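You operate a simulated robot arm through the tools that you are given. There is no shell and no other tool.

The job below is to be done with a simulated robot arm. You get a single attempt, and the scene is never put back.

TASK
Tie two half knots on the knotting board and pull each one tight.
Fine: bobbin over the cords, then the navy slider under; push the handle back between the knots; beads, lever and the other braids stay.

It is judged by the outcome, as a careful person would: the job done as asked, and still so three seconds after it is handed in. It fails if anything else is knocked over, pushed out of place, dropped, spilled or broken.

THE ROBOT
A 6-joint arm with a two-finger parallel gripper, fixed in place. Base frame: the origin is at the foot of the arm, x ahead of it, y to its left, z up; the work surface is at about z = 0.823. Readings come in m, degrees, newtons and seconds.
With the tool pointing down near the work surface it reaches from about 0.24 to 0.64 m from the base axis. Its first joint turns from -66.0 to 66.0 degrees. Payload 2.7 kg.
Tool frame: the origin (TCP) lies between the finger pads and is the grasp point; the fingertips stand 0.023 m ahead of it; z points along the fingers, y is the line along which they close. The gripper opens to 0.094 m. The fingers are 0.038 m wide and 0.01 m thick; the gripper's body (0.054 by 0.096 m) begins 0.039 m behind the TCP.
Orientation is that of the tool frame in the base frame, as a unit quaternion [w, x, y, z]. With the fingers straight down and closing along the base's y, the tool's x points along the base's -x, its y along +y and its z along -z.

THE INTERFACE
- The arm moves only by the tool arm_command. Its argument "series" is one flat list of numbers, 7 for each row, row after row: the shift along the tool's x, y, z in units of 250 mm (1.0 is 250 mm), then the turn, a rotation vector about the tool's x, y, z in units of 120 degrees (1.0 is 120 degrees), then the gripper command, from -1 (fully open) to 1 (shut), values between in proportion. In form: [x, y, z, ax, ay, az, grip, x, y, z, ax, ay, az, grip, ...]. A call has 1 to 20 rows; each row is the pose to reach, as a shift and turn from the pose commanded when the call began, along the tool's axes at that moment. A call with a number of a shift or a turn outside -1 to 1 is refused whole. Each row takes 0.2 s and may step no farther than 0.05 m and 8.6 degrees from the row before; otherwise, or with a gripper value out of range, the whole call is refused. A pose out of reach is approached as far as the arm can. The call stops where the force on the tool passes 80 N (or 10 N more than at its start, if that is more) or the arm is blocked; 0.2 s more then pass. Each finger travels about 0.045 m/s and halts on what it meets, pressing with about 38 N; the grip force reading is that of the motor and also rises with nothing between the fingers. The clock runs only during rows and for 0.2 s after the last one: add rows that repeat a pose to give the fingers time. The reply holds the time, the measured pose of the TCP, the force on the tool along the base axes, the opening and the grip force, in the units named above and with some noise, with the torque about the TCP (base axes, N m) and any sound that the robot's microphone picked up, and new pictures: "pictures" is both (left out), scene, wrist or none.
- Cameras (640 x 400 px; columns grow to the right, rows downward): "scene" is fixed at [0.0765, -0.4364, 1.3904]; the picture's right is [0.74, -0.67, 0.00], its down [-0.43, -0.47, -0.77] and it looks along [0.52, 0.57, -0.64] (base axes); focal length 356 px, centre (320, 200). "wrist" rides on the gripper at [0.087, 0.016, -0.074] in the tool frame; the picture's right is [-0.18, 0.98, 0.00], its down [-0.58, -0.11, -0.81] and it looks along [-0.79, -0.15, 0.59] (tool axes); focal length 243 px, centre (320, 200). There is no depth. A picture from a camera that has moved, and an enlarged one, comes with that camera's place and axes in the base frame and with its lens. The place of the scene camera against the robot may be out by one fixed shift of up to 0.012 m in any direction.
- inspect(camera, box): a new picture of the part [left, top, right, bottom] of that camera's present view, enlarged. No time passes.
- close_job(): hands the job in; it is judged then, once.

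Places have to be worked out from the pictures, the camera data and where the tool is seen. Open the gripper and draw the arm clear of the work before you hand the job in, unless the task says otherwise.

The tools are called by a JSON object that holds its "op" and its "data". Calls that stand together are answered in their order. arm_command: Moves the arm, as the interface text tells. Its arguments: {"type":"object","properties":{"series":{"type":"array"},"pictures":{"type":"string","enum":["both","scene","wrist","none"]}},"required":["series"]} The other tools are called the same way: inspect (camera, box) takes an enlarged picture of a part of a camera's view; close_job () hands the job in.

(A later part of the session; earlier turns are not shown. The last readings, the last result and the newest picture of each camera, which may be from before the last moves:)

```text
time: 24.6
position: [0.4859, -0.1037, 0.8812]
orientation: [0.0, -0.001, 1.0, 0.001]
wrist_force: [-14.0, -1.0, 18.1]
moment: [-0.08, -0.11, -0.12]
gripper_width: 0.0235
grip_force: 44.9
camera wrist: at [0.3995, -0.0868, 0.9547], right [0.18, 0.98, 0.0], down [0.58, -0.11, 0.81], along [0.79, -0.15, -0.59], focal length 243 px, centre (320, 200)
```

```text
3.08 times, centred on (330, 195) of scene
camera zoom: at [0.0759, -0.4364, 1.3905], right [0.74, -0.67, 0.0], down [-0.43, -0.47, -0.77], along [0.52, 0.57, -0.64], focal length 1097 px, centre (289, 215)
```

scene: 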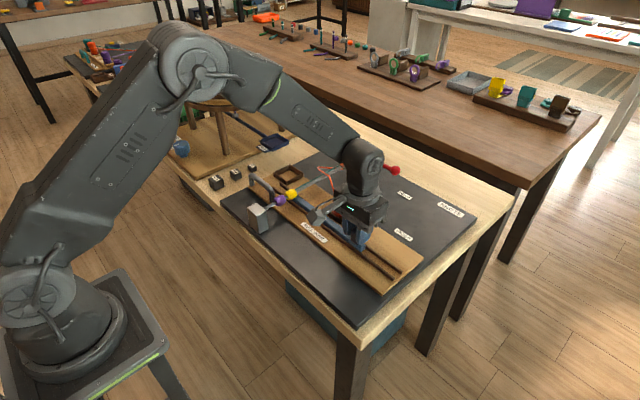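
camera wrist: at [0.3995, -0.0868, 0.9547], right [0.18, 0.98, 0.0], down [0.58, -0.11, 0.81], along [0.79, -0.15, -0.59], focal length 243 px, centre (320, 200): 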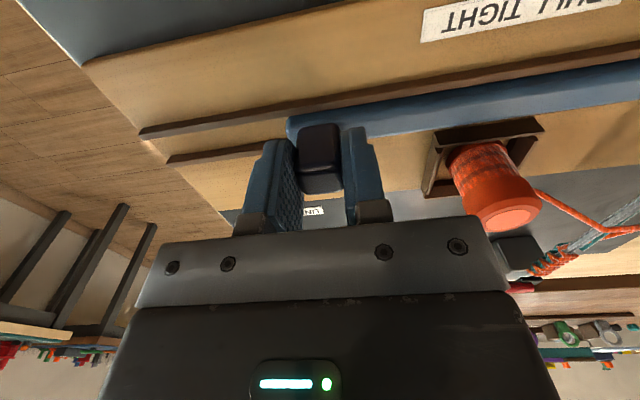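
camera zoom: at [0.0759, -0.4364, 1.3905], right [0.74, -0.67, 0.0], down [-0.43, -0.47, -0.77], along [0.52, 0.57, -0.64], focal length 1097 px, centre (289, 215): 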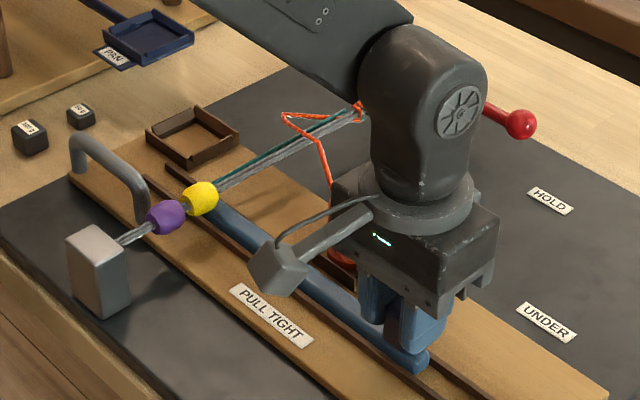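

Slider moves well; a modest lateral/vertical load (about 14–18 N) suggests slight misalignment, so I relieve 1 mm in x and z while continuing another 3 cm in +y.

{"op": "arm_command", "data": {"series": [0.004, 0.0, -0.004, 0, 0, 0, 1, 0.004, 0.03, -0.004, 0, 0, 0, 1, 0.004, 0.06, -0.004, 0, 0, 0, 1, 0.004, 0.09, -0.004, 0, 0, 0, 1, 0.004, 0.12, -0.004, 0, 0, 0, 1, 0.004, 0.12, -0.004, 0, 0, 0, 1], "pictures": "both"}}

{"op": "inspect", "data": {"camera": "scene", "box": [240, 130, 420, 260]}}

```text
time: 26.0
position: [0.4843, -0.0722, 0.8809]
orientation: [0.001, 0.0, 1.0, 0.001]
wrist_force: [2.3, 0.4, -10.5]
moment: [-0.05, -1.36, 0.02]
gripper_width: 0.0234
grip_force: 44.6
camera wrist: at [0.3981, -0.0553, 0.9546], right [0.18, 0.98, 0.0], down [0.58, -0.11, 0.81], along [0.79, -0.15, -0.59], focal length 243 px, centre (320, 200)
```

scene: 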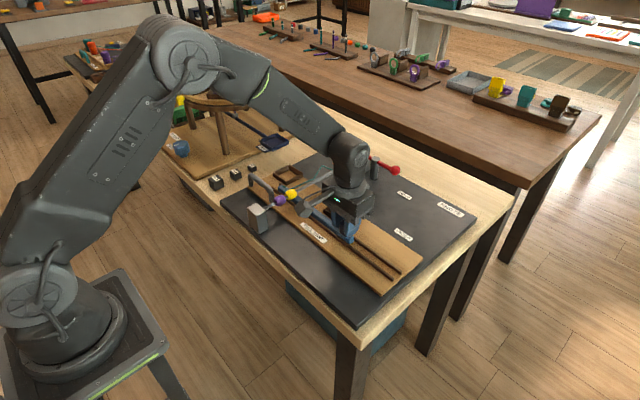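
wrist: 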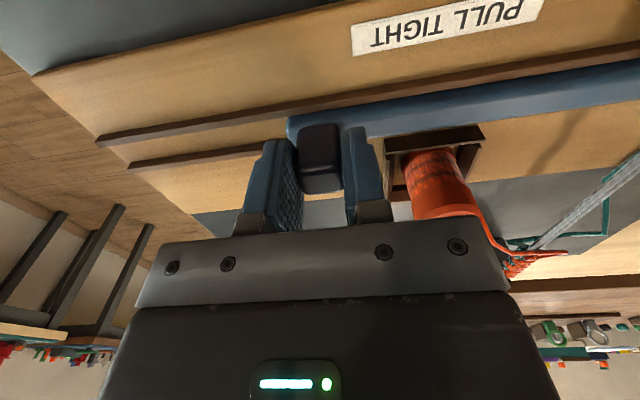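

```text
3.08 times, centred on (330, 195) of scene
camera zoom: at [0.0767, -0.4364, 1.3904], right [0.74, -0.67, 0.0], down [-0.43, -0.47, -0.77], along [0.52, 0.57, -0.64], focal length 1097 px, centre (289, 215)
```

zoom: 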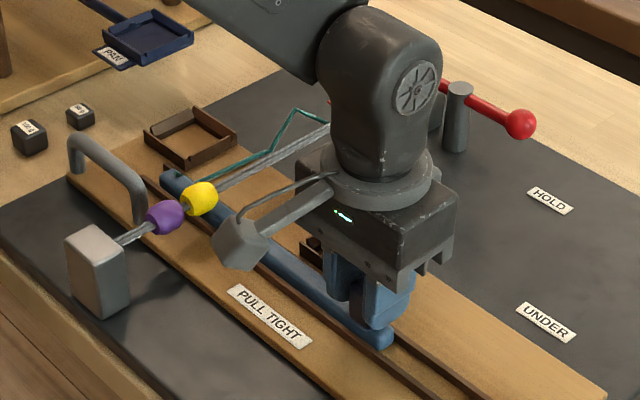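

The slider tip is now past the cords at y≈0.15 and the green thread has formed its loop. I nudge a few millimetres further to confirm whether the slider is at its end stop, easing the vertical offset.

{"op": "arm_command", "data": {"series": [0, 0.006, 0.0015, 0, 0, 0, 1, 0, 0.012, 0.0015, 0, 0, 0, 1, 0, 0.018, 0.0015, 0, 0, 0, 1, 0, 0.024, 0.0015, 0, 0, 0, 1, 0, 0.024, 0.0015, 0, 0, 0, 1], "pictures": "scene"}}

{"op": "inspect", "data": {"camera": "scene", "box": [240, 130, 420, 260]}}

```text
time: 27.2
position: [0.4847, -0.0669, 0.8818]
orientation: [-0.001, 0.0, 1.0, 0.001]
wrist_force: [-0.5, 0.4, -3.6]
moment: [-0.04, 0.5, -0.1]
gripper_width: 0.0237
grip_force: 45.0
```

scene: 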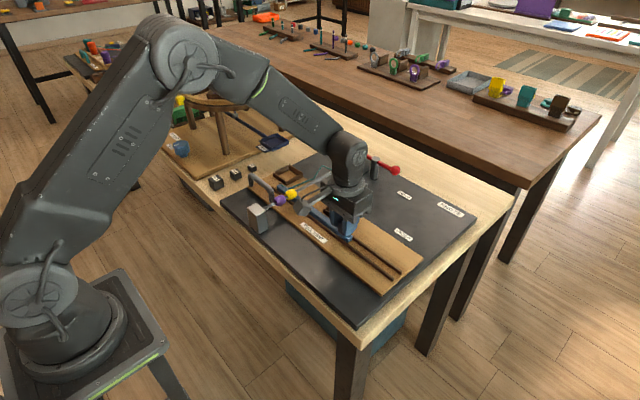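

```text
3.08 times, centred on (330, 195) of scene
camera zoom: at [0.0766, -0.4364, 1.3904], right [0.74, -0.67, 0.0], down [-0.43, -0.47, -0.77], along [0.52, 0.57, -0.64], focal length 1097 px, centre (289, 215)
```

zoom: 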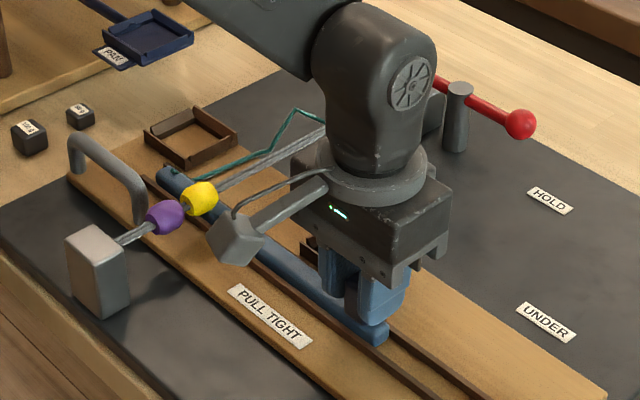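

Still no end stop. I go on another 6 mm in small steps.

{"op": "arm_command", "data": {"series": [0, 0.006, 0.001, 0, 0, 0, 1, 0, 0.012, 0.001, 0, 0, 0, 1, 0, 0.018, 0.001, 0, 0, 0, 1, 0, 0.024, 0.001, 0, 0, 0, 1, 0, 0.024, 0.001, 0, 0, 0, 1], "pictures": "both"}}

{"op": "inspect", "data": {"camera": "scene", "box": [240, 130, 420, 260]}}

```text
time: 28.4
position: [0.4846, -0.0641, 0.8804]
orientation: [0.001, 0.001, 1.0, 0.0]
wrist_force: [-0.3, -24.5, -6.4]
moment: [-0.42, 0.28, 0.05]
gripper_width: 0.0237
grip_force: 45.3
camera wrist: at [0.3981, -0.047, 0.9547], right [0.18, 0.98, 0.0], down [0.58, -0.11, 0.81], along [0.79, -0.15, -0.59], focal length 243 px, centre (320, 200)
```

scene: 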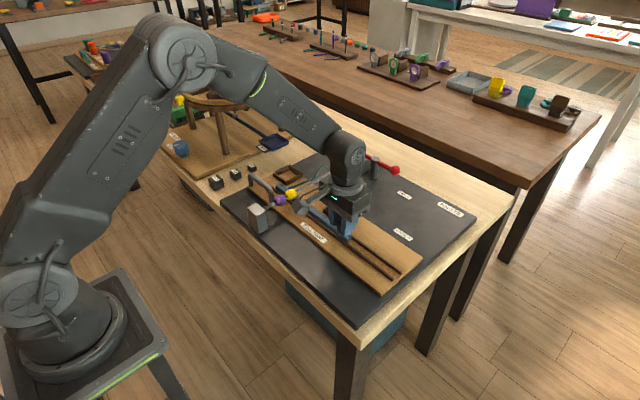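
wrist: 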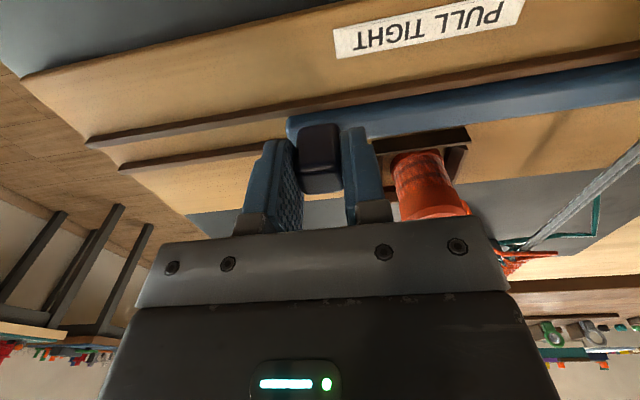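

```text
3.08 times, centred on (330, 195) of scene
camera zoom: at [0.0766, -0.437, 1.3902], right [0.74, -0.67, 0.0], down [-0.43, -0.47, -0.77], along [0.52, 0.57, -0.64], focal length 1097 px, centre (289, 215)
```

zoom: 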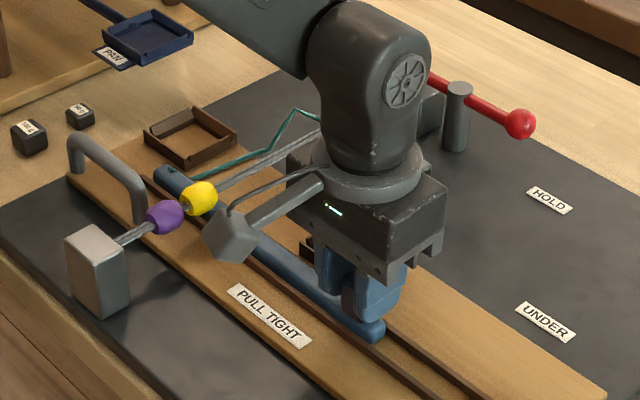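

End stop reached (24 N in -y): full slider travel of about 12 cm. I relieve the load by about 1.5 mm, open moderately, and rise straight up.

{"op": "arm_command", "data": {"series": [0, -0.006, 0, 0, 0, 0, 1, 0, -0.006, 0, 0, 0, 0, 1, 0, -0.006, 0, 0, 0, 0, 0.4, 0, -0.006, 0, 0, 0, 0, 0.05, 0, -0.006, 0, 0, 0, 0, 0.05, 0, -0.006, 0, 0, 0, 0, 0.05, 0, -0.006, -0.04, 0, 0, 0, 0.05, 0, -0.006, -0.1, 0, 0, 0, 0.05, 0, -0.006, -0.18, 0, 0, 0, 0.05, 0, -0.006, -0.26, 0, 0, 0, 0.05, 0, -0.006, -0.34, 0, 0, 0, 0.05, 0, -0.006, -0.42, 0, 0, 0, 0.05, 0, -0.006, -0.42, 0, 0, 0, 0.05], "pictures": "both"}}

{"op": "inspect", "data": {"camera": "scene", "box": [240, 130, 420, 260]}}

{"op": "inspect", "data": {"camera": "wrist", "box": [220, 0, 640, 240]}}

```text
time: 31.2
position: [0.4833, -0.0638, 0.9854]
orientation: [0.0, -0.001, 1.0, 0.001]
wrist_force: [0.2, 0.0, -0.4]
moment: [0.0, 0.0, 0.01]
gripper_width: 0.0447
grip_force: 0.1
camera wrist: at [0.3971, -0.0458, 1.0596], right [0.18, 0.98, 0.0], down [0.58, -0.11, 0.81], along [0.79, -0.15, -0.59], focal length 243 px, centre (320, 200)
```

scene: 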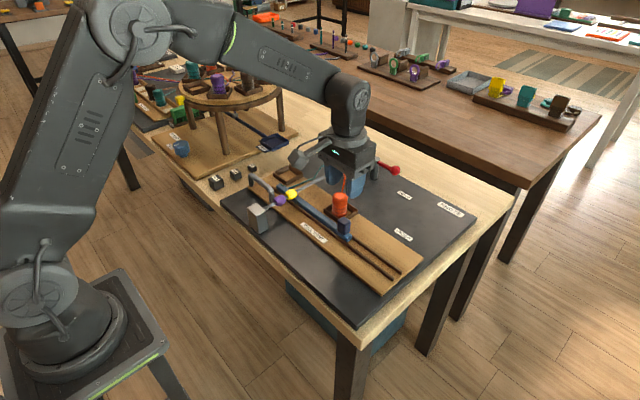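
wrist: 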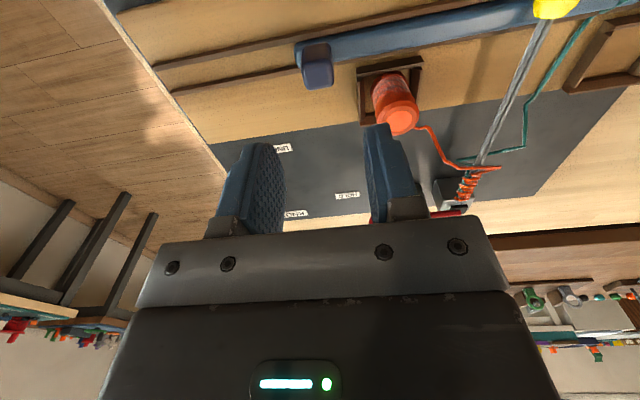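

```text
3.08 times, centred on (330, 195) of scene
camera zoom: at [0.0765, -0.4364, 1.3904], right [0.74, -0.67, 0.0], down [-0.43, -0.47, -0.77], along [0.52, 0.57, -0.64], focal length 1097 px, centre (289, 215)
```

zoom: 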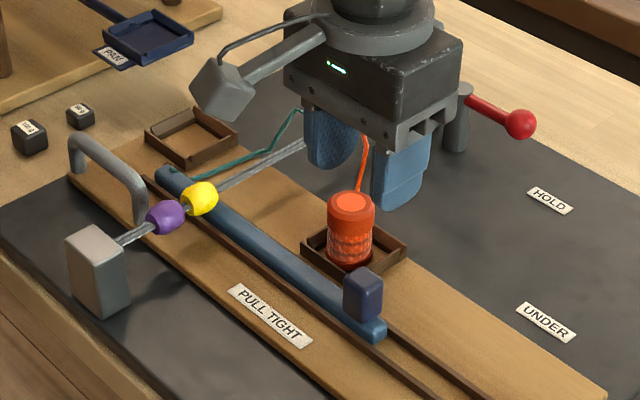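

```text
1.52 times, centred on (430, 120) of wrist
camera zoom: at [0.3971, -0.0458, 1.0596], right [0.18, 0.98, 0.0], down [0.58, -0.11, 0.81], along [0.79, -0.15, -0.59], focal length 370 px, centre (152, 322)
```

zoom: 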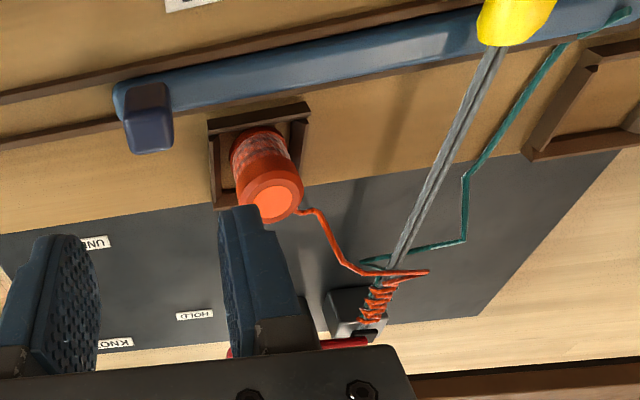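

The first half knot is laid: orange loop over, green loop under. Next I move over the grey handle at about (0.435, 0.172), turning the gripper 90° so the fingers close along x and the wrist camera sits on the +y side away from the beads.

{"op": "arm_command", "data": {"series": [0.017, 0.0785, 0.005, 0, 0, 0.0625, 0, 0.034, 0.157, 0.01, 0, 0, 0.125, 0, 0.051, 0.2355, 0.015, 0, 0, 0.1875, -0.1, 0.068, 0.314, 0.02, 0, 0, 0.25, -0.2, 0.085, 0.3925, 0.025, 0, 0, 0.3125, -0.277, 0.102, 0.471, 0.03, 0, 0, 0.375, -0.277, 0.119, 0.5495, 0.035, 0, 0, 0.4375, -0.277, 0.136, 0.628, 0.04, 0, 0, 0.5, -0.277, 0.153, 0.7065, 0.045, 0, 0, 0.5625, -0.277, 0.17, 0.785, 0.05, 0, 0, 0.625, -0.277, 0.187, 0.8635, 0.055, 0, 0, 0.6875, -0.277, 0.204, 0.942, 0.061, 0, 0, 0.75, -0.277, 0.204, 0.942, 0.061, 0, 0, 0.75, -0.277], "pictures": "both"}}

{"op": "inspect", "data": {"camera": "wrist", "box": [160, 0, 480, 220]}}

{"op": "inspect", "data": {"camera": "scene", "box": [210, 130, 370, 250]}}

```text
time: 34.0
position: [0.4339, 0.1737, 0.9712]
orientation: [-0.001, 0.708, 0.706, 0.001]
wrist_force: [0.6, -0.1, 0.3]
moment: [0.0, 0.02, -0.05]
gripper_width: 0.06
grip_force: 0.0
camera wrist: at [0.45, 0.2605, 1.0451], right [0.98, -0.18, 0.0], down [-0.11, -0.58, 0.81], along [-0.15, -0.79, -0.59], focal length 243 px, centre (320, 200)
```

scene: 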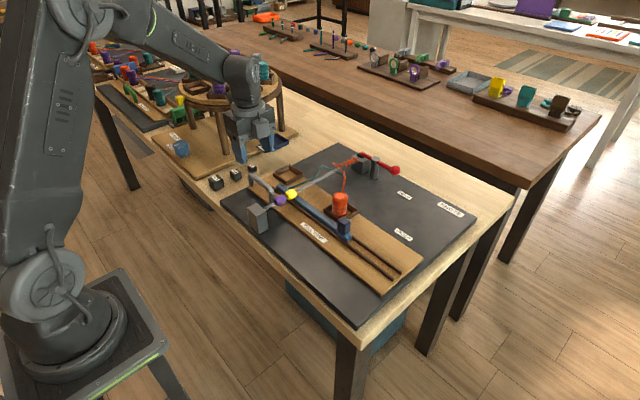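
wrist: 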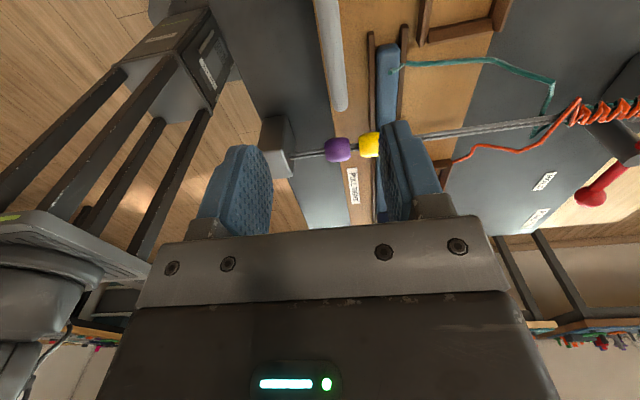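

```text
1.82 times, centred on (320, 110) of wrist
camera zoom: at [0.45, 0.2605, 1.0451], right [0.98, -0.18, 0.0], down [-0.11, -0.58, 0.81], along [-0.15, -0.79, -0.59], focal length 441 px, centre (320, 364)
```

zoom: 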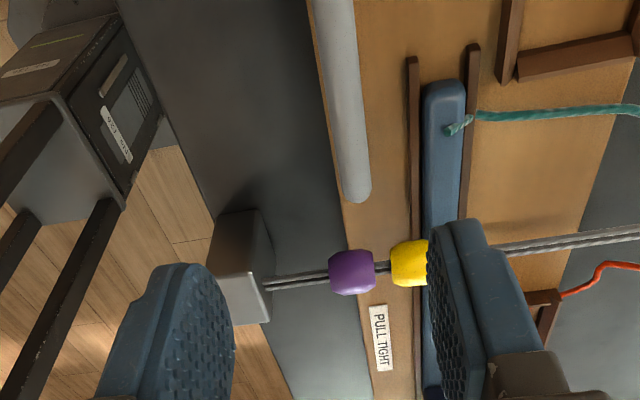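

```text
3.33 times, centred on (290, 190) of scene
camera zoom: at [0.0765, -0.4364, 1.3904], right [0.74, -0.67, 0.0], down [-0.43, -0.47, -0.77], along [0.52, 0.57, -0.64], focal length 1188 px, centre (420, 233)
```

zoom: 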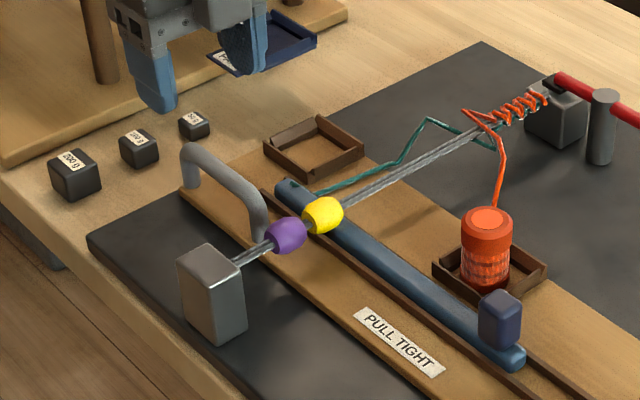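

The wrist view suggests the handle bar is at x≈0.44–0.445. I shift +6 mm in x and descend to z≈0.905 (fingertips still above the handle) to measure it better.

{"op": "arm_command", "data": {"series": [0, 0.012, 0.05, 0, 0, 0, -0.277, 0, 0.024, 0.1, 0, 0, 0, -0.277, 0, 0.024, 0.15, 0, 0, 0, -0.277, 0, 0.024, 0.2, 0, 0, 0, -0.277, 0, 0.024, 0.26, 0, 0, 0, -0.277, 0, 0.024, 0.26, 0, 0, 0, -0.277], "pictures": "both"}}

{"op": "inspect", "data": {"camera": "wrist", "box": [200, 20, 440, 220]}}

{"op": "inspect", "data": {"camera": "scene", "box": [210, 130, 330, 220]}}

```text
time: 35.4
position: [0.4382, 0.1715, 0.9044]
orientation: [0.001, 0.707, 0.708, 0.0]
wrist_force: [0.3, -0.4, 0.7]
moment: [0.01, -0.02, -0.05]
gripper_width: 0.0602
grip_force: 0.1
camera wrist: at [0.4555, 0.2586, 0.9789], right [0.98, -0.18, 0.0], down [-0.11, -0.58, 0.81], along [-0.15, -0.79, -0.59], focal length 243 px, centre (320, 200)
```

scene: 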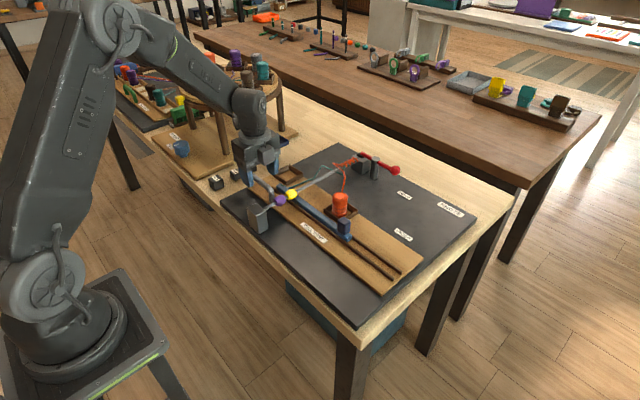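
wrist: 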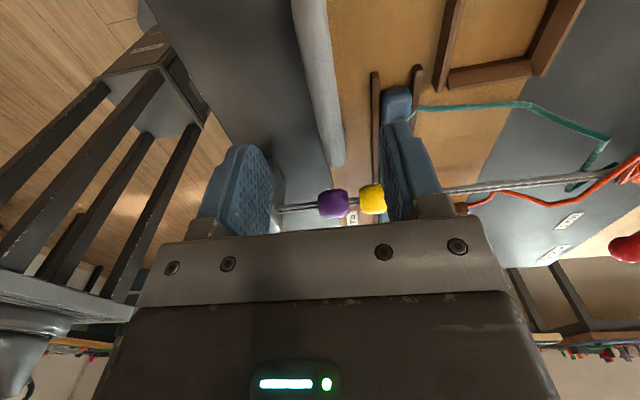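

```text
2.00 times, centred on (320, 120) of wrist
camera zoom: at [0.4555, 0.2586, 0.9789], right [0.98, -0.18, 0.0], down [-0.11, -0.58, 0.81], along [-0.15, -0.79, -0.59], focal length 485 px, centre (320, 360)
```

zoom: 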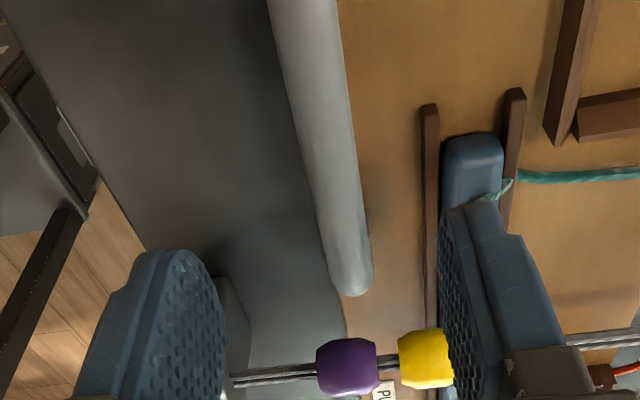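

```text
4.44 times, centred on (270, 175) of scene
camera zoom: at [0.0765, -0.4364, 1.3904], right [0.74, -0.67, 0.0], down [-0.43, -0.47, -0.77], along [0.52, 0.57, -0.64], focal length 1584 px, centre (542, 311)
```

zoom: 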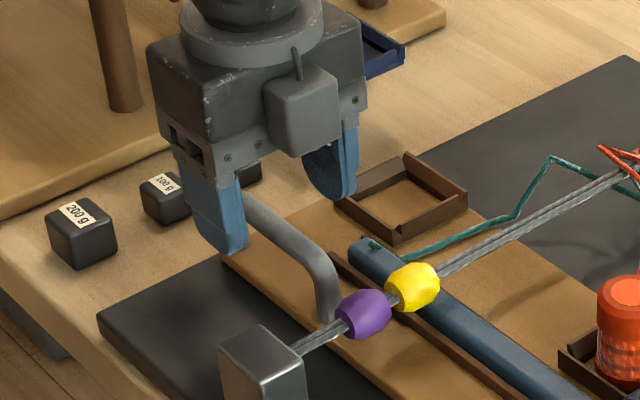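

The handle bar is about 5–6 mm further in +x than the tool (x≈0.445, z≈0.867, 12 mm thick). I narrow the opening to 36 mm, shift to y≈0.182 to keep clear of the rail end, descend and look before gripping.

{"op": "arm_command", "data": {"series": [0.02, 0.009, 0, 0, 0, 0, 0.0, 0.04, 0.018, 0, 0, 0, 0, 0.234, 0.04, 0.018, 0, 0, 0, 0, 0.234, 0.04, 0.018, 0.04, 0, 0, 0, 0.234, 0.04, 0.018, 0.08, 0, 0, 0, 0.234, 0.04, 0.018, 0.115, 0, 0, 0, 0.234, 0.04, 0.018, 0.148, 0, 0, 0, 0.234, 0.04, 0.018, 0.148, 0, 0, 0, 0.234], "pictures": "both"}}

{"op": "inspect", "data": {"camera": "wrist", "box": [200, 20, 440, 220]}}

{"op": "inspect", "data": {"camera": "scene", "box": [210, 130, 330, 220]}}

```text
time: 37.2
position: [0.4447, 0.1831, 0.8684]
orientation: [0.0, 0.708, 0.706, 0.001]
wrist_force: [0.1, 0.3, 0.0]
moment: [0.03, 0.01, 0.02]
gripper_width: 0.0361
grip_force: 0.2
camera wrist: at [0.4609, 0.2695, 0.9423], right [0.98, -0.18, 0.0], down [-0.11, -0.58, 0.81], along [-0.15, -0.79, -0.59], focal length 243 px, centre (320, 200)
```

scene: 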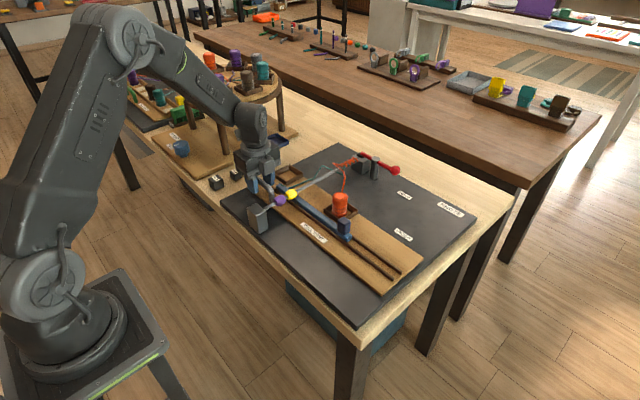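
wrist: 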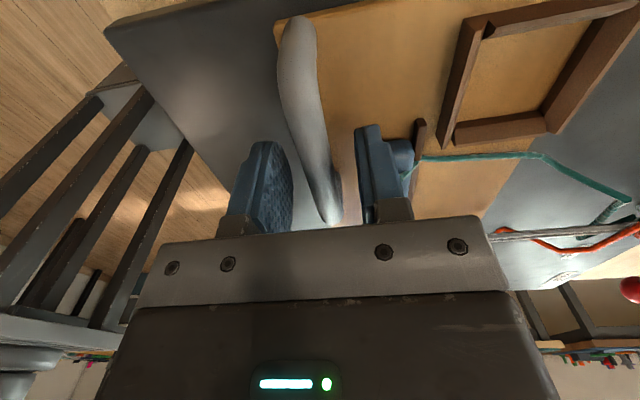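

```text
2.00 times, centred on (320, 120) of wrist
camera zoom: at [0.4609, 0.2695, 0.9423], right [0.98, -0.18, 0.0], down [-0.11, -0.58, 0.81], along [-0.15, -0.79, -0.59], focal length 485 px, centre (320, 360)
```

zoom: 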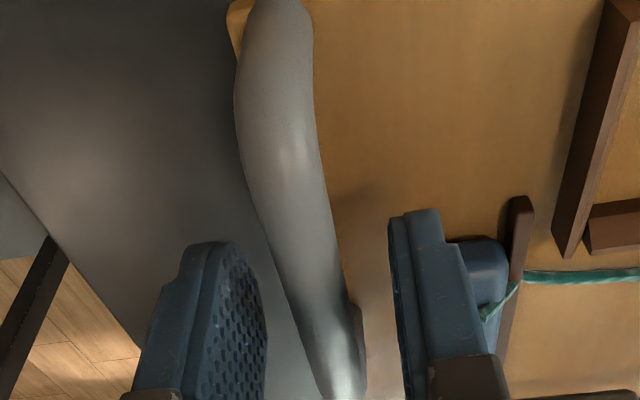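

```text
4.44 times, centred on (270, 175) of scene
camera zoom: at [0.0765, -0.4364, 1.3904], right [0.74, -0.67, 0.0], down [-0.43, -0.47, -0.77], along [0.52, 0.57, -0.64], focal length 1584 px, centre (542, 311)
```

zoom: 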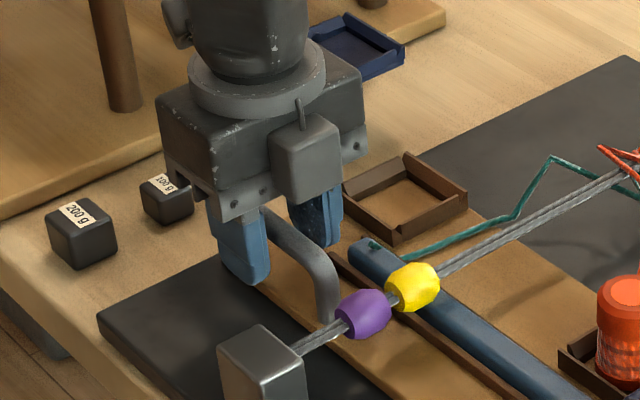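

The handle bar runs centred between the fingers. I close on it.

{"op": "arm_command", "data": {"series": [0, 0, 0, 0, 0, 0, 0.5, 0, 0, 0, 0, 0, 0, 0.75, 0, 0, 0, 0, 0, 0, 1, 0, 0, 0, 0, 0, 0, 1, 0, 0, 0, 0, 0, 0, 1, 0, 0, 0, 0, 0, 0, 1], "pictures": "wrist"}}

{"op": "inspect", "data": {"camera": "scene", "box": [210, 130, 410, 250]}}

```text
time: 38.6
position: [0.4445, 0.1825, 0.8698]
orientation: [0.0, 0.707, 0.707, 0.002]
wrist_force: [2.6, -0.3, -3.0]
moment: [0.48, -0.01, 0.16]
gripper_width: 0.014
grip_force: 45.2
camera wrist: at [0.4609, 0.2695, 0.9424], right [0.98, -0.18, 0.0], down [-0.11, -0.58, 0.81], along [-0.15, -0.79, -0.59], focal length 243 px, centre (320, 200)
```

wrist: 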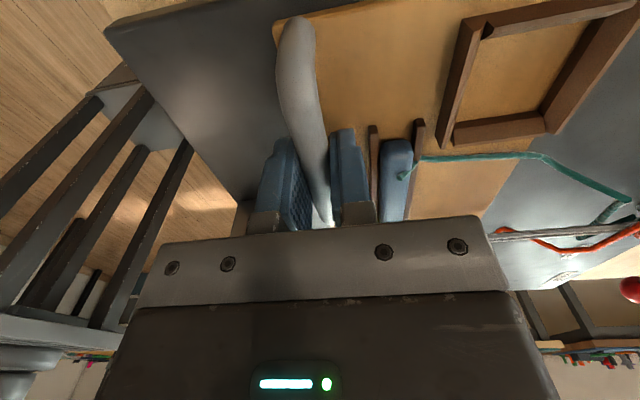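

```text
3.20 times, centred on (310, 190) of scene
camera zoom: at [0.0766, -0.4364, 1.3904], right [0.74, -0.67, 0.0], down [-0.43, -0.47, -0.77], along [0.52, 0.57, -0.64], focal length 1141 px, centre (352, 232)
```

zoom: 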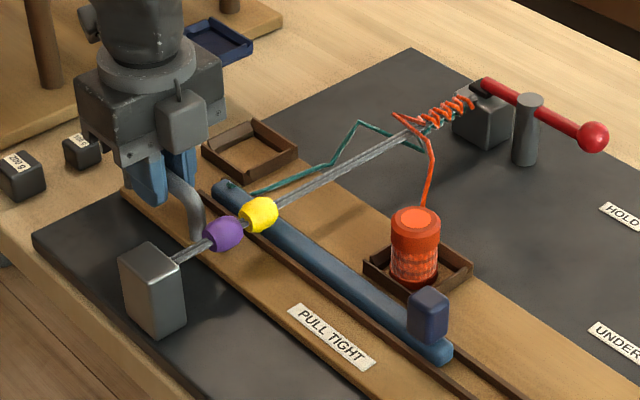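

The handle is gripped (14 mm). I pull slowly toward the robot (-x) 2 cm first, watching force and the bobbin.

{"op": "arm_command", "data": {"series": [0, -0.008, 0, 0, 0, 0, 1, 0, -0.018, 0, 0, 0, 0, 1, 0, -0.03, 0, 0, 0, 0, 1, 0, -0.042, 0, 0, 0, 0, 1, 0, -0.054, 0, 0, 0, 0, 1, 0, -0.066, 0, 0, 0, 0, 1, 0, -0.078, 0, 0, 0, 0, 1, 0, -0.08, 0, 0, 0, 0, 1], "pictures": "both"}}

{"op": "inspect", "data": {"camera": "scene", "box": [210, 130, 410, 250]}}

```text
time: 40.4
position: [0.4247, 0.1829, 0.8673]
orientation: [0.0, 0.707, 0.707, -0.001]
wrist_force: [1.4, 7.3, -21.6]
moment: [-0.05, -0.05, -0.32]
gripper_width: 0.0135
grip_force: 45.0
camera wrist: at [0.4403, 0.2696, 0.9423], right [0.98, -0.18, 0.0], down [-0.11, -0.58, 0.81], along [-0.15, -0.79, -0.59], focal length 243 px, centre (320, 200)
```

scene: 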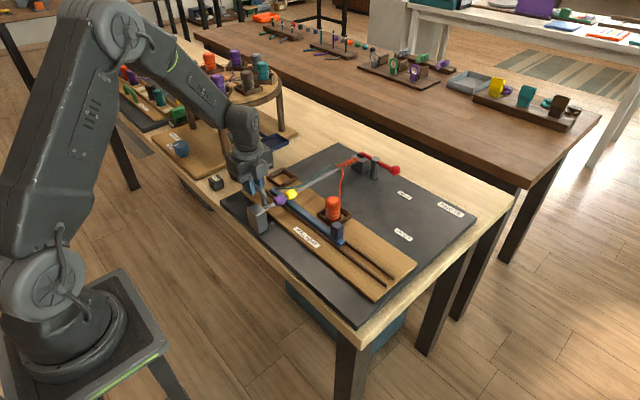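
wrist: 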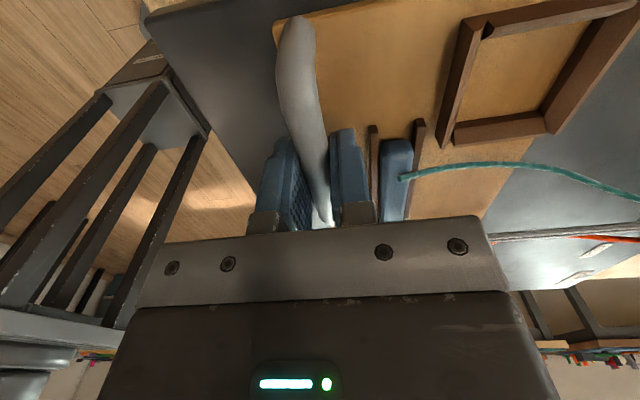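

```text
3.20 times, centred on (310, 190) of scene
camera zoom: at [0.0769, -0.4361, 1.3905], right [0.74, -0.67, 0.0], down [-0.43, -0.47, -0.77], along [0.52, 0.57, -0.64], focal length 1141 px, centre (352, 232)
```

zoom: 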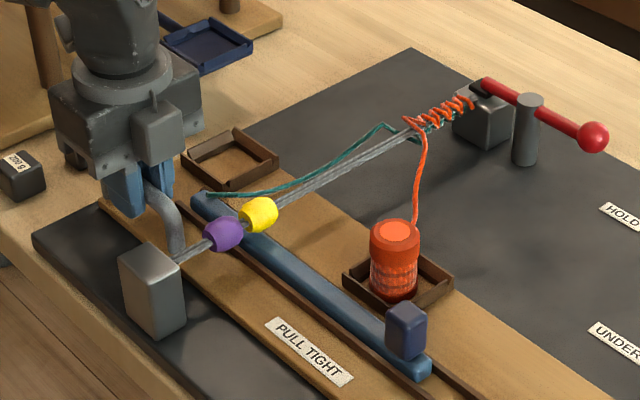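

The carriage follows and the loops are tightening; beads are unmoved. I continue pulling another 1.5 cm, slightly relieving the vertical load.

{"op": "arm_command", "data": {"series": [0.001, -0.008, 0.002, 0, 0, 0, 1, 0.001, -0.018, 0.002, 0, 0, 0, 1, 0.001, -0.028, 0.002, 0, 0, 0, 1, 0.001, -0.038, 0.002, 0, 0, 0, 1, 0.001, -0.048, 0.002, 0, 0, 0, 1, 0.001, -0.058, 0.002, 0, 0, 0, 1, 0.001, -0.06, 0.002, 0, 0, 0, 1], "pictures": "both"}}

{"op": "inspect", "data": {"camera": "scene", "box": [210, 130, 410, 250]}}

```text
time: 42.0
position: [0.4074, 0.1815, 0.8677]
orientation: [0.0, 0.707, 0.707, 0.001]
wrist_force: [2.0, -1.5, -15.9]
moment: [0.09, 0.01, 0.18]
gripper_width: 0.0135
grip_force: 45.4
camera wrist: at [0.425, 0.2696, 0.9423], right [0.98, -0.18, 0.0], down [-0.11, -0.58, 0.81], along [-0.15, -0.79, -0.59], focal length 243 px, centre (320, 200)
```

scene: 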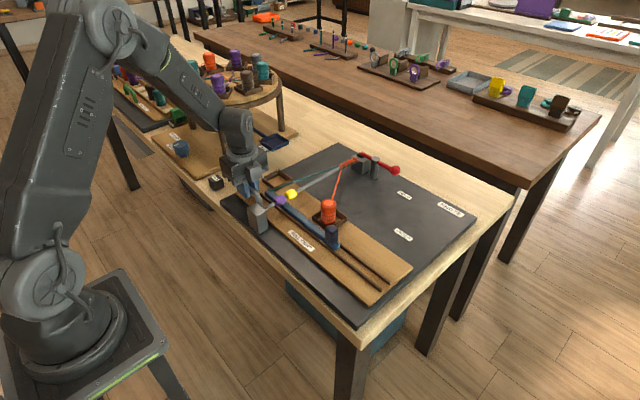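
wrist: 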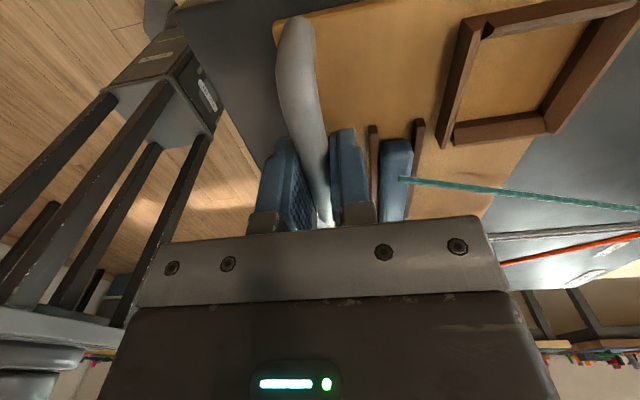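

```text
3.20 times, centred on (310, 190) of scene
camera zoom: at [0.0768, -0.4364, 1.3904], right [0.74, -0.67, 0.0], down [-0.43, -0.47, -0.77], along [0.52, 0.57, -0.64], focal length 1141 px, centre (352, 232)
```

zoom: 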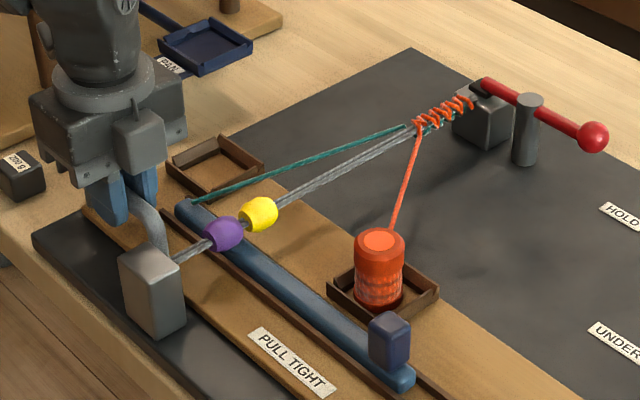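

Both threads are now straight; the knot is nearly tight at 3.5 cm of pull. I continue in 2 mm steps to find the firm end.

{"op": "arm_command", "data": {"series": [0, -0.008, 0.001, 0, 0, 0, 1, 0, -0.016, 0.001, 0, 0, 0, 1, 0, -0.024, 0.001, 0, 0, 0, 1, 0, -0.032, 0.001, 0, 0, 0, 1, 0, -0.032, 0.001, 0, 0, 0, 1], "pictures": "both"}}

{"op": "inspect", "data": {"camera": "scene", "box": [210, 130, 410, 250]}}

```text
time: 43.2
position: [0.4005, 0.1815, 0.8676]
orientation: [0.0, 0.707, 0.707, 0.001]
wrist_force: [4.3, 0.7, -17.5]
moment: [-0.58, -0.04, 0.06]
gripper_width: 0.0137
grip_force: 45.4
camera wrist: at [0.417, 0.2695, 0.9424], right [0.98, -0.18, 0.0], down [-0.11, -0.58, 0.81], along [-0.15, -0.79, -0.59], focal length 243 px, centre (320, 200)
```

scene: 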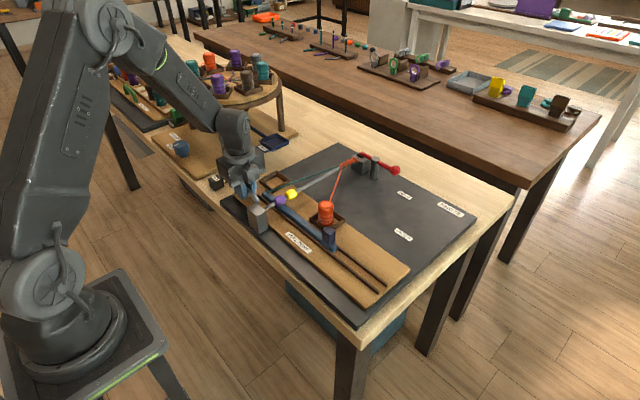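
wrist: 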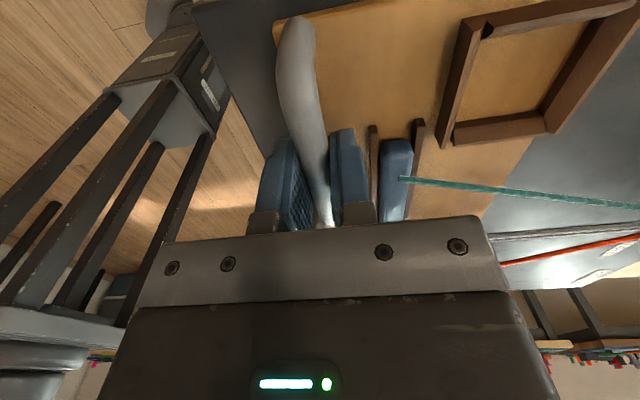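

```text
3.20 times, centred on (310, 190) of scene
camera zoom: at [0.0768, -0.4363, 1.3905], right [0.74, -0.67, 0.0], down [-0.43, -0.47, -0.77], along [0.52, 0.57, -0.64], focal length 1141 px, centre (352, 232)
```

zoom: 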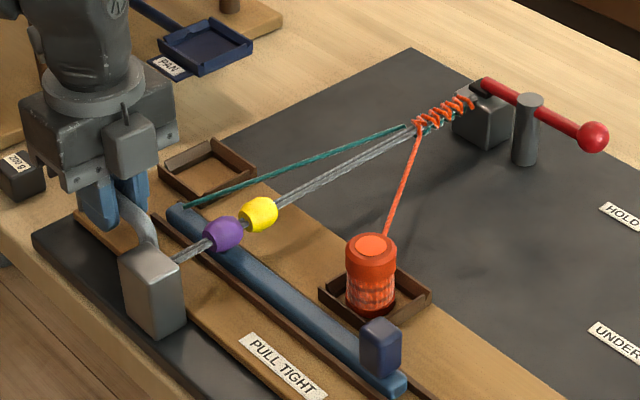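

Let me look closely at the knot and the bobbin in its tray before pulling further.

{"op": "inspect", "data": {"camera": "scene", "box": [325, 145, 385, 185]}}

{"op": "inspect", "data": {"camera": "scene", "box": [230, 170, 350, 260]}}

```text
10.00 times, centred on (355, 165) of scene
camera zoom: at [0.0768, -0.4363, 1.3905], right [0.74, -0.67, 0.0], down [-0.43, -0.47, -0.77], along [0.52, 0.57, -0.64], focal length 3565 px, centre (-30, 550)
```

zoom: 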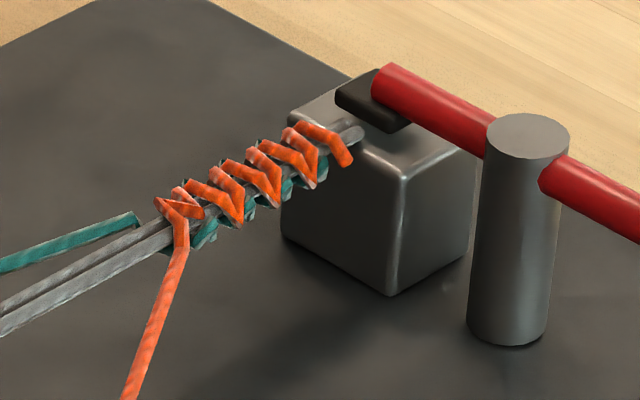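

```text
4.44 times, centred on (290, 215) of scene
camera zoom: at [0.0768, -0.4363, 1.3905], right [0.74, -0.67, 0.0], down [-0.43, -0.47, -0.77], along [0.52, 0.57, -0.64], focal length 1584 px, centre (453, 133)
```

zoom: 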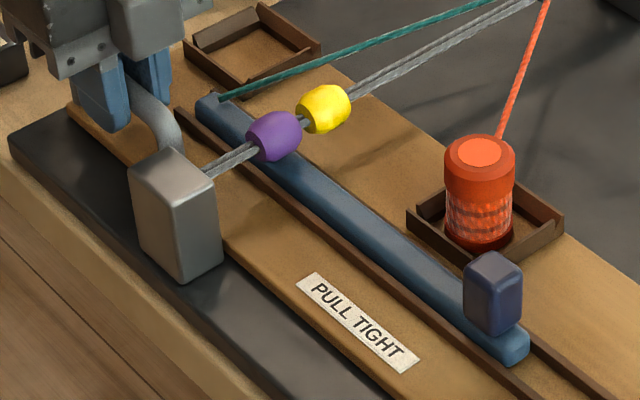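

The new knot is drawn up snug next to the old ones. I pull a few more millimetres in small steps to feel for the firm end.

{"op": "arm_command", "data": {"series": [0, -0.005, 0.001, 0, 0, 0, 1, 0, -0.01, 0.001, 0, 0, 0, 1, 0, -0.015, 0.001, 0, 0, 0, 1, 0, -0.02, 0.001, 0, 0, 0, 1, 0, -0.02, 0.001, 0, 0, 0, 1], "pictures": "scene"}}

{"op": "inspect", "data": {"camera": "scene", "box": [230, 170, 350, 260]}}

```text
time: 44.4
position: [0.4009, 0.1818, 0.8695]
orientation: [0.003, 0.707, 0.707, 0.007]
wrist_force: [50.7, -12.4, -31.6]
moment: [-0.59, -0.13, -0.2]
gripper_width: 0.0136
grip_force: 44.7
```

scene: 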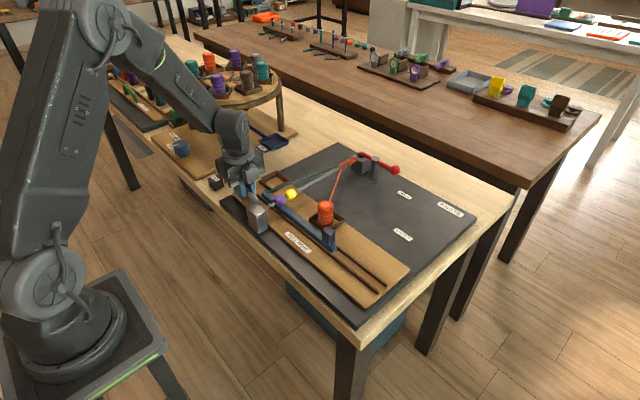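

```text
4.44 times, centred on (290, 215) of scene
camera zoom: at [0.0781, -0.4365, 1.3903], right [0.74, -0.67, 0.0], down [-0.43, -0.47, -0.77], along [0.52, 0.57, -0.64], focal length 1584 px, centre (453, 133)
```

zoom: 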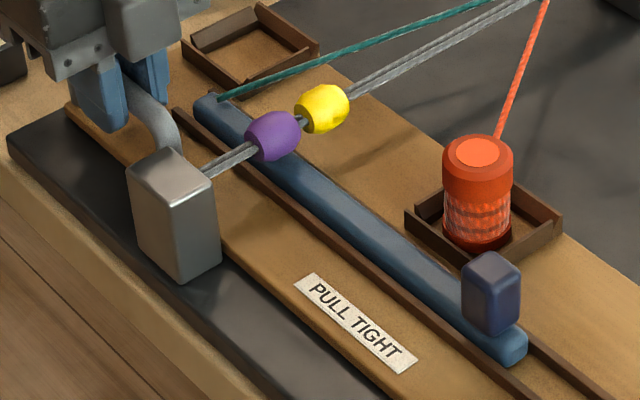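

A firm stop at 50 N with the threads taut: first knot tight at 4.5 cm travel. Now I push the handle back smoothly to its starting place (x≈0.4455).

{"op": "arm_command", "data": {"series": [0, 0.012, -0.003, 0, 0, 0, 1, 0, 0.024, -0.003, 0, 0, 0, 1, 0, 0.038, -0.003, 0, 0, 0, 1, 0, 0.052, -0.003, 0, 0, 0, 1, 0, 0.066, -0.003, 0, 0, 0, 1, 0, 0.08, -0.003, 0, 0, 0, 1, 0, 0.094, -0.003, 0, 0, 0, 1, 0, 0.108, -0.003, 0, 0, 0, 1, 0, 0.122, -0.003, 0, 0, 0, 1, 0, 0.136, -0.003, 0, 0, 0, 1, 0, 0.15, -0.003, 0, 0, 0, 1, 0, 0.164, -0.003, 0, 0, 0, 1, 0, 0.178, -0.003, 0, 0, 0, 1, 0, 0.188, -0.003, 0, 0, 0, 1, 0, 0.192, -0.003, 0, 0, 0, 1, 0, 0.192, -0.003, 0, 0, 0, 1], "pictures": "both"}}

{"op": "inspect", "data": {"camera": "scene", "box": [210, 130, 410, 250]}}

{"op": "inspect", "data": {"camera": "scene", "box": [325, 145, 385, 185]}}

```text
time: 47.8
position: [0.4436, 0.1828, 0.8684]
orientation: [-0.002, 0.707, 0.707, 0.0]
wrist_force: [1.1, -13.8, -9.1]
moment: [0.46, 0.03, -0.02]
gripper_width: 0.0139
grip_force: 45.0
camera wrist: at [0.46, 0.2697, 0.9428], right [0.98, -0.18, 0.0], down [-0.11, -0.58, 0.81], along [-0.15, -0.79, -0.59], focal length 243 px, centre (320, 200)
```

scene: 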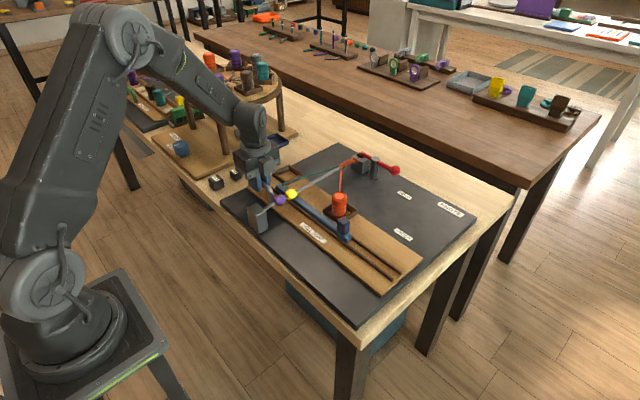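
wrist: 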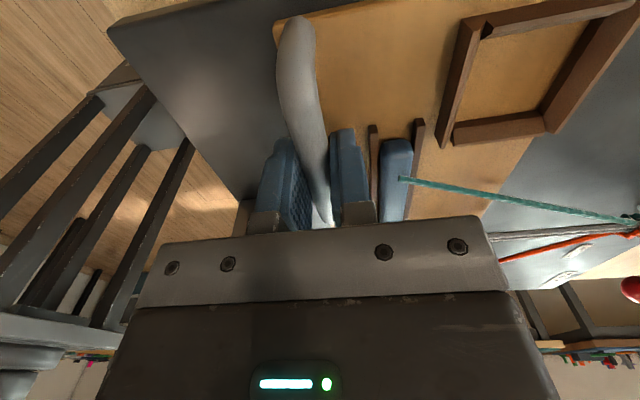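

```text
3.20 times, centred on (310, 190) of scene
camera zoom: at [0.0766, -0.4367, 1.3903], right [0.74, -0.67, 0.0], down [-0.43, -0.47, -0.77], along [0.52, 0.57, -0.64], focal length 1141 px, centre (352, 232)
```

zoom: 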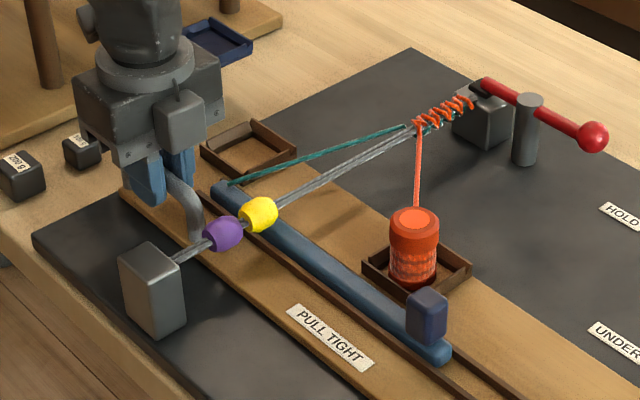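

```text
10.00 times, centred on (355, 165) of scene
camera zoom: at [0.0766, -0.4367, 1.3903], right [0.74, -0.67, 0.0], down [-0.43, -0.47, -0.77], along [0.52, 0.57, -0.64], focal length 3565 px, centre (-30, 550)
```

zoom: 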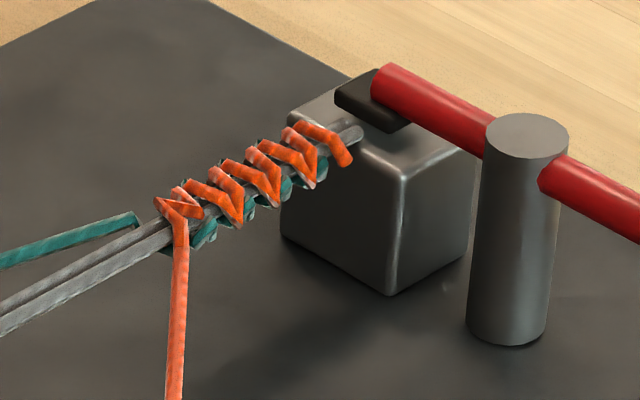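

The carriage is nearly back, perhaps 1–2 mm short versus the earlier picture. I push a few more millimetres in +x to feel for the rear stop.

{"op": "arm_command", "data": {"series": [0, 0.004, -0.001, 0, 0, 0, 1, 0, 0.008, -0.001, 0, 0, 0, 1, 0, 0.012, -0.001, 0, 0, 0, 1, 0, 0.012, -0.001, 0, 0, 0, 1], "pictures": "scene"}}

{"op": "inspect", "data": {"camera": "scene", "box": [210, 130, 410, 250]}}

```text
time: 48.8
position: [0.4455, 0.1822, 0.8687]
orientation: [-0.002, 0.707, 0.707, -0.002]
wrist_force: [-10.8, -17.4, -2.0]
moment: [0.59, 0.14, 0.01]
gripper_width: 0.0136
grip_force: 44.7
```

scene: 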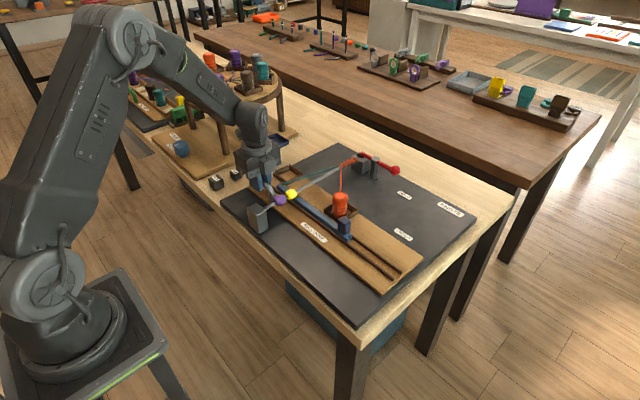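

```text
3.20 times, centred on (310, 190) of scene
camera zoom: at [0.0763, -0.4368, 1.3903], right [0.74, -0.67, 0.0], down [-0.43, -0.47, -0.77], along [0.52, 0.57, -0.64], focal length 1141 px, centre (352, 232)
```

zoom: 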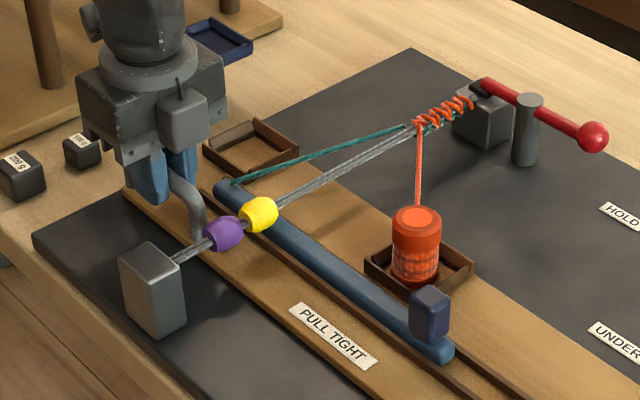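

The rear stop is felt (about 11 N), so the handle is fully back. I relieve the load, open to 36 mm, and rise.

{"op": "arm_command", "data": {"series": [-0.002, -0.007, 0, 0, 0, 0, 1, -0.002, -0.007, 0, 0, 0, 0, 0.6, -0.002, -0.007, 0, 0, 0, 0, 0.234, -0.002, -0.007, 0, 0, 0, 0, 0.234, -0.002, -0.007, 0, 0, 0, 0, 0.234, -0.002, -0.007, -0.04, 0, 0, 0, 0.234, -0.002, -0.007, -0.1, 0, 0, 0, 0.234, -0.002, -0.007, -0.18, 0, 0, 0, 0.234, -0.002, -0.007, -0.26, 0, 0, 0, 0.234, -0.002, -0.007, -0.34, 0, 0, 0, 0.234, -0.002, -0.007, -0.42, 0, 0, 0, 0.234, -0.002, -0.007, -0.42, 0, 0, 0, 0.234], "pictures": "scene"}}

{"op": "inspect", "data": {"camera": "scene", "box": [210, 130, 410, 250]}}

```text
time: 51.4
position: [0.4435, 0.182, 0.9744]
orientation: [0.0, 0.707, 0.707, 0.001]
wrist_force: [0.5, -0.7, -0.2]
moment: [0.03, -0.04, 0.0]
gripper_width: 0.0359
grip_force: 0.1
```

scene: 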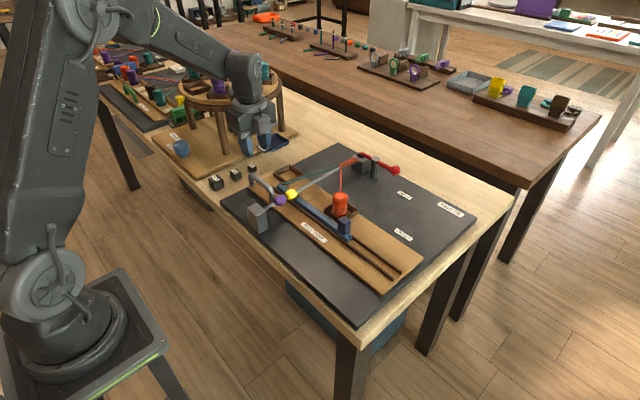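

```text
3.20 times, centred on (310, 190) of scene
camera zoom: at [0.0765, -0.4364, 1.3904], right [0.74, -0.67, 0.0], down [-0.43, -0.47, -0.77], along [0.52, 0.57, -0.64], focal length 1141 px, centre (352, 232)
```

zoom: 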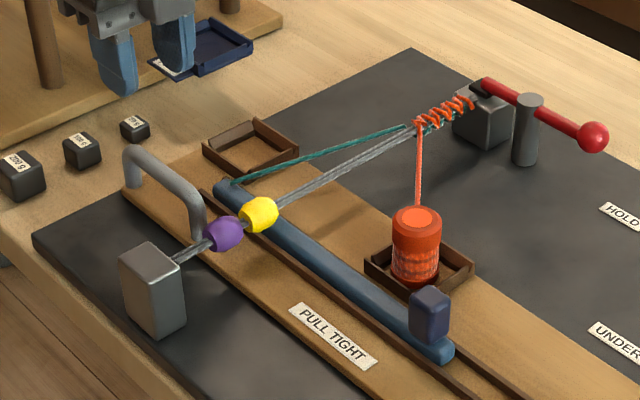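

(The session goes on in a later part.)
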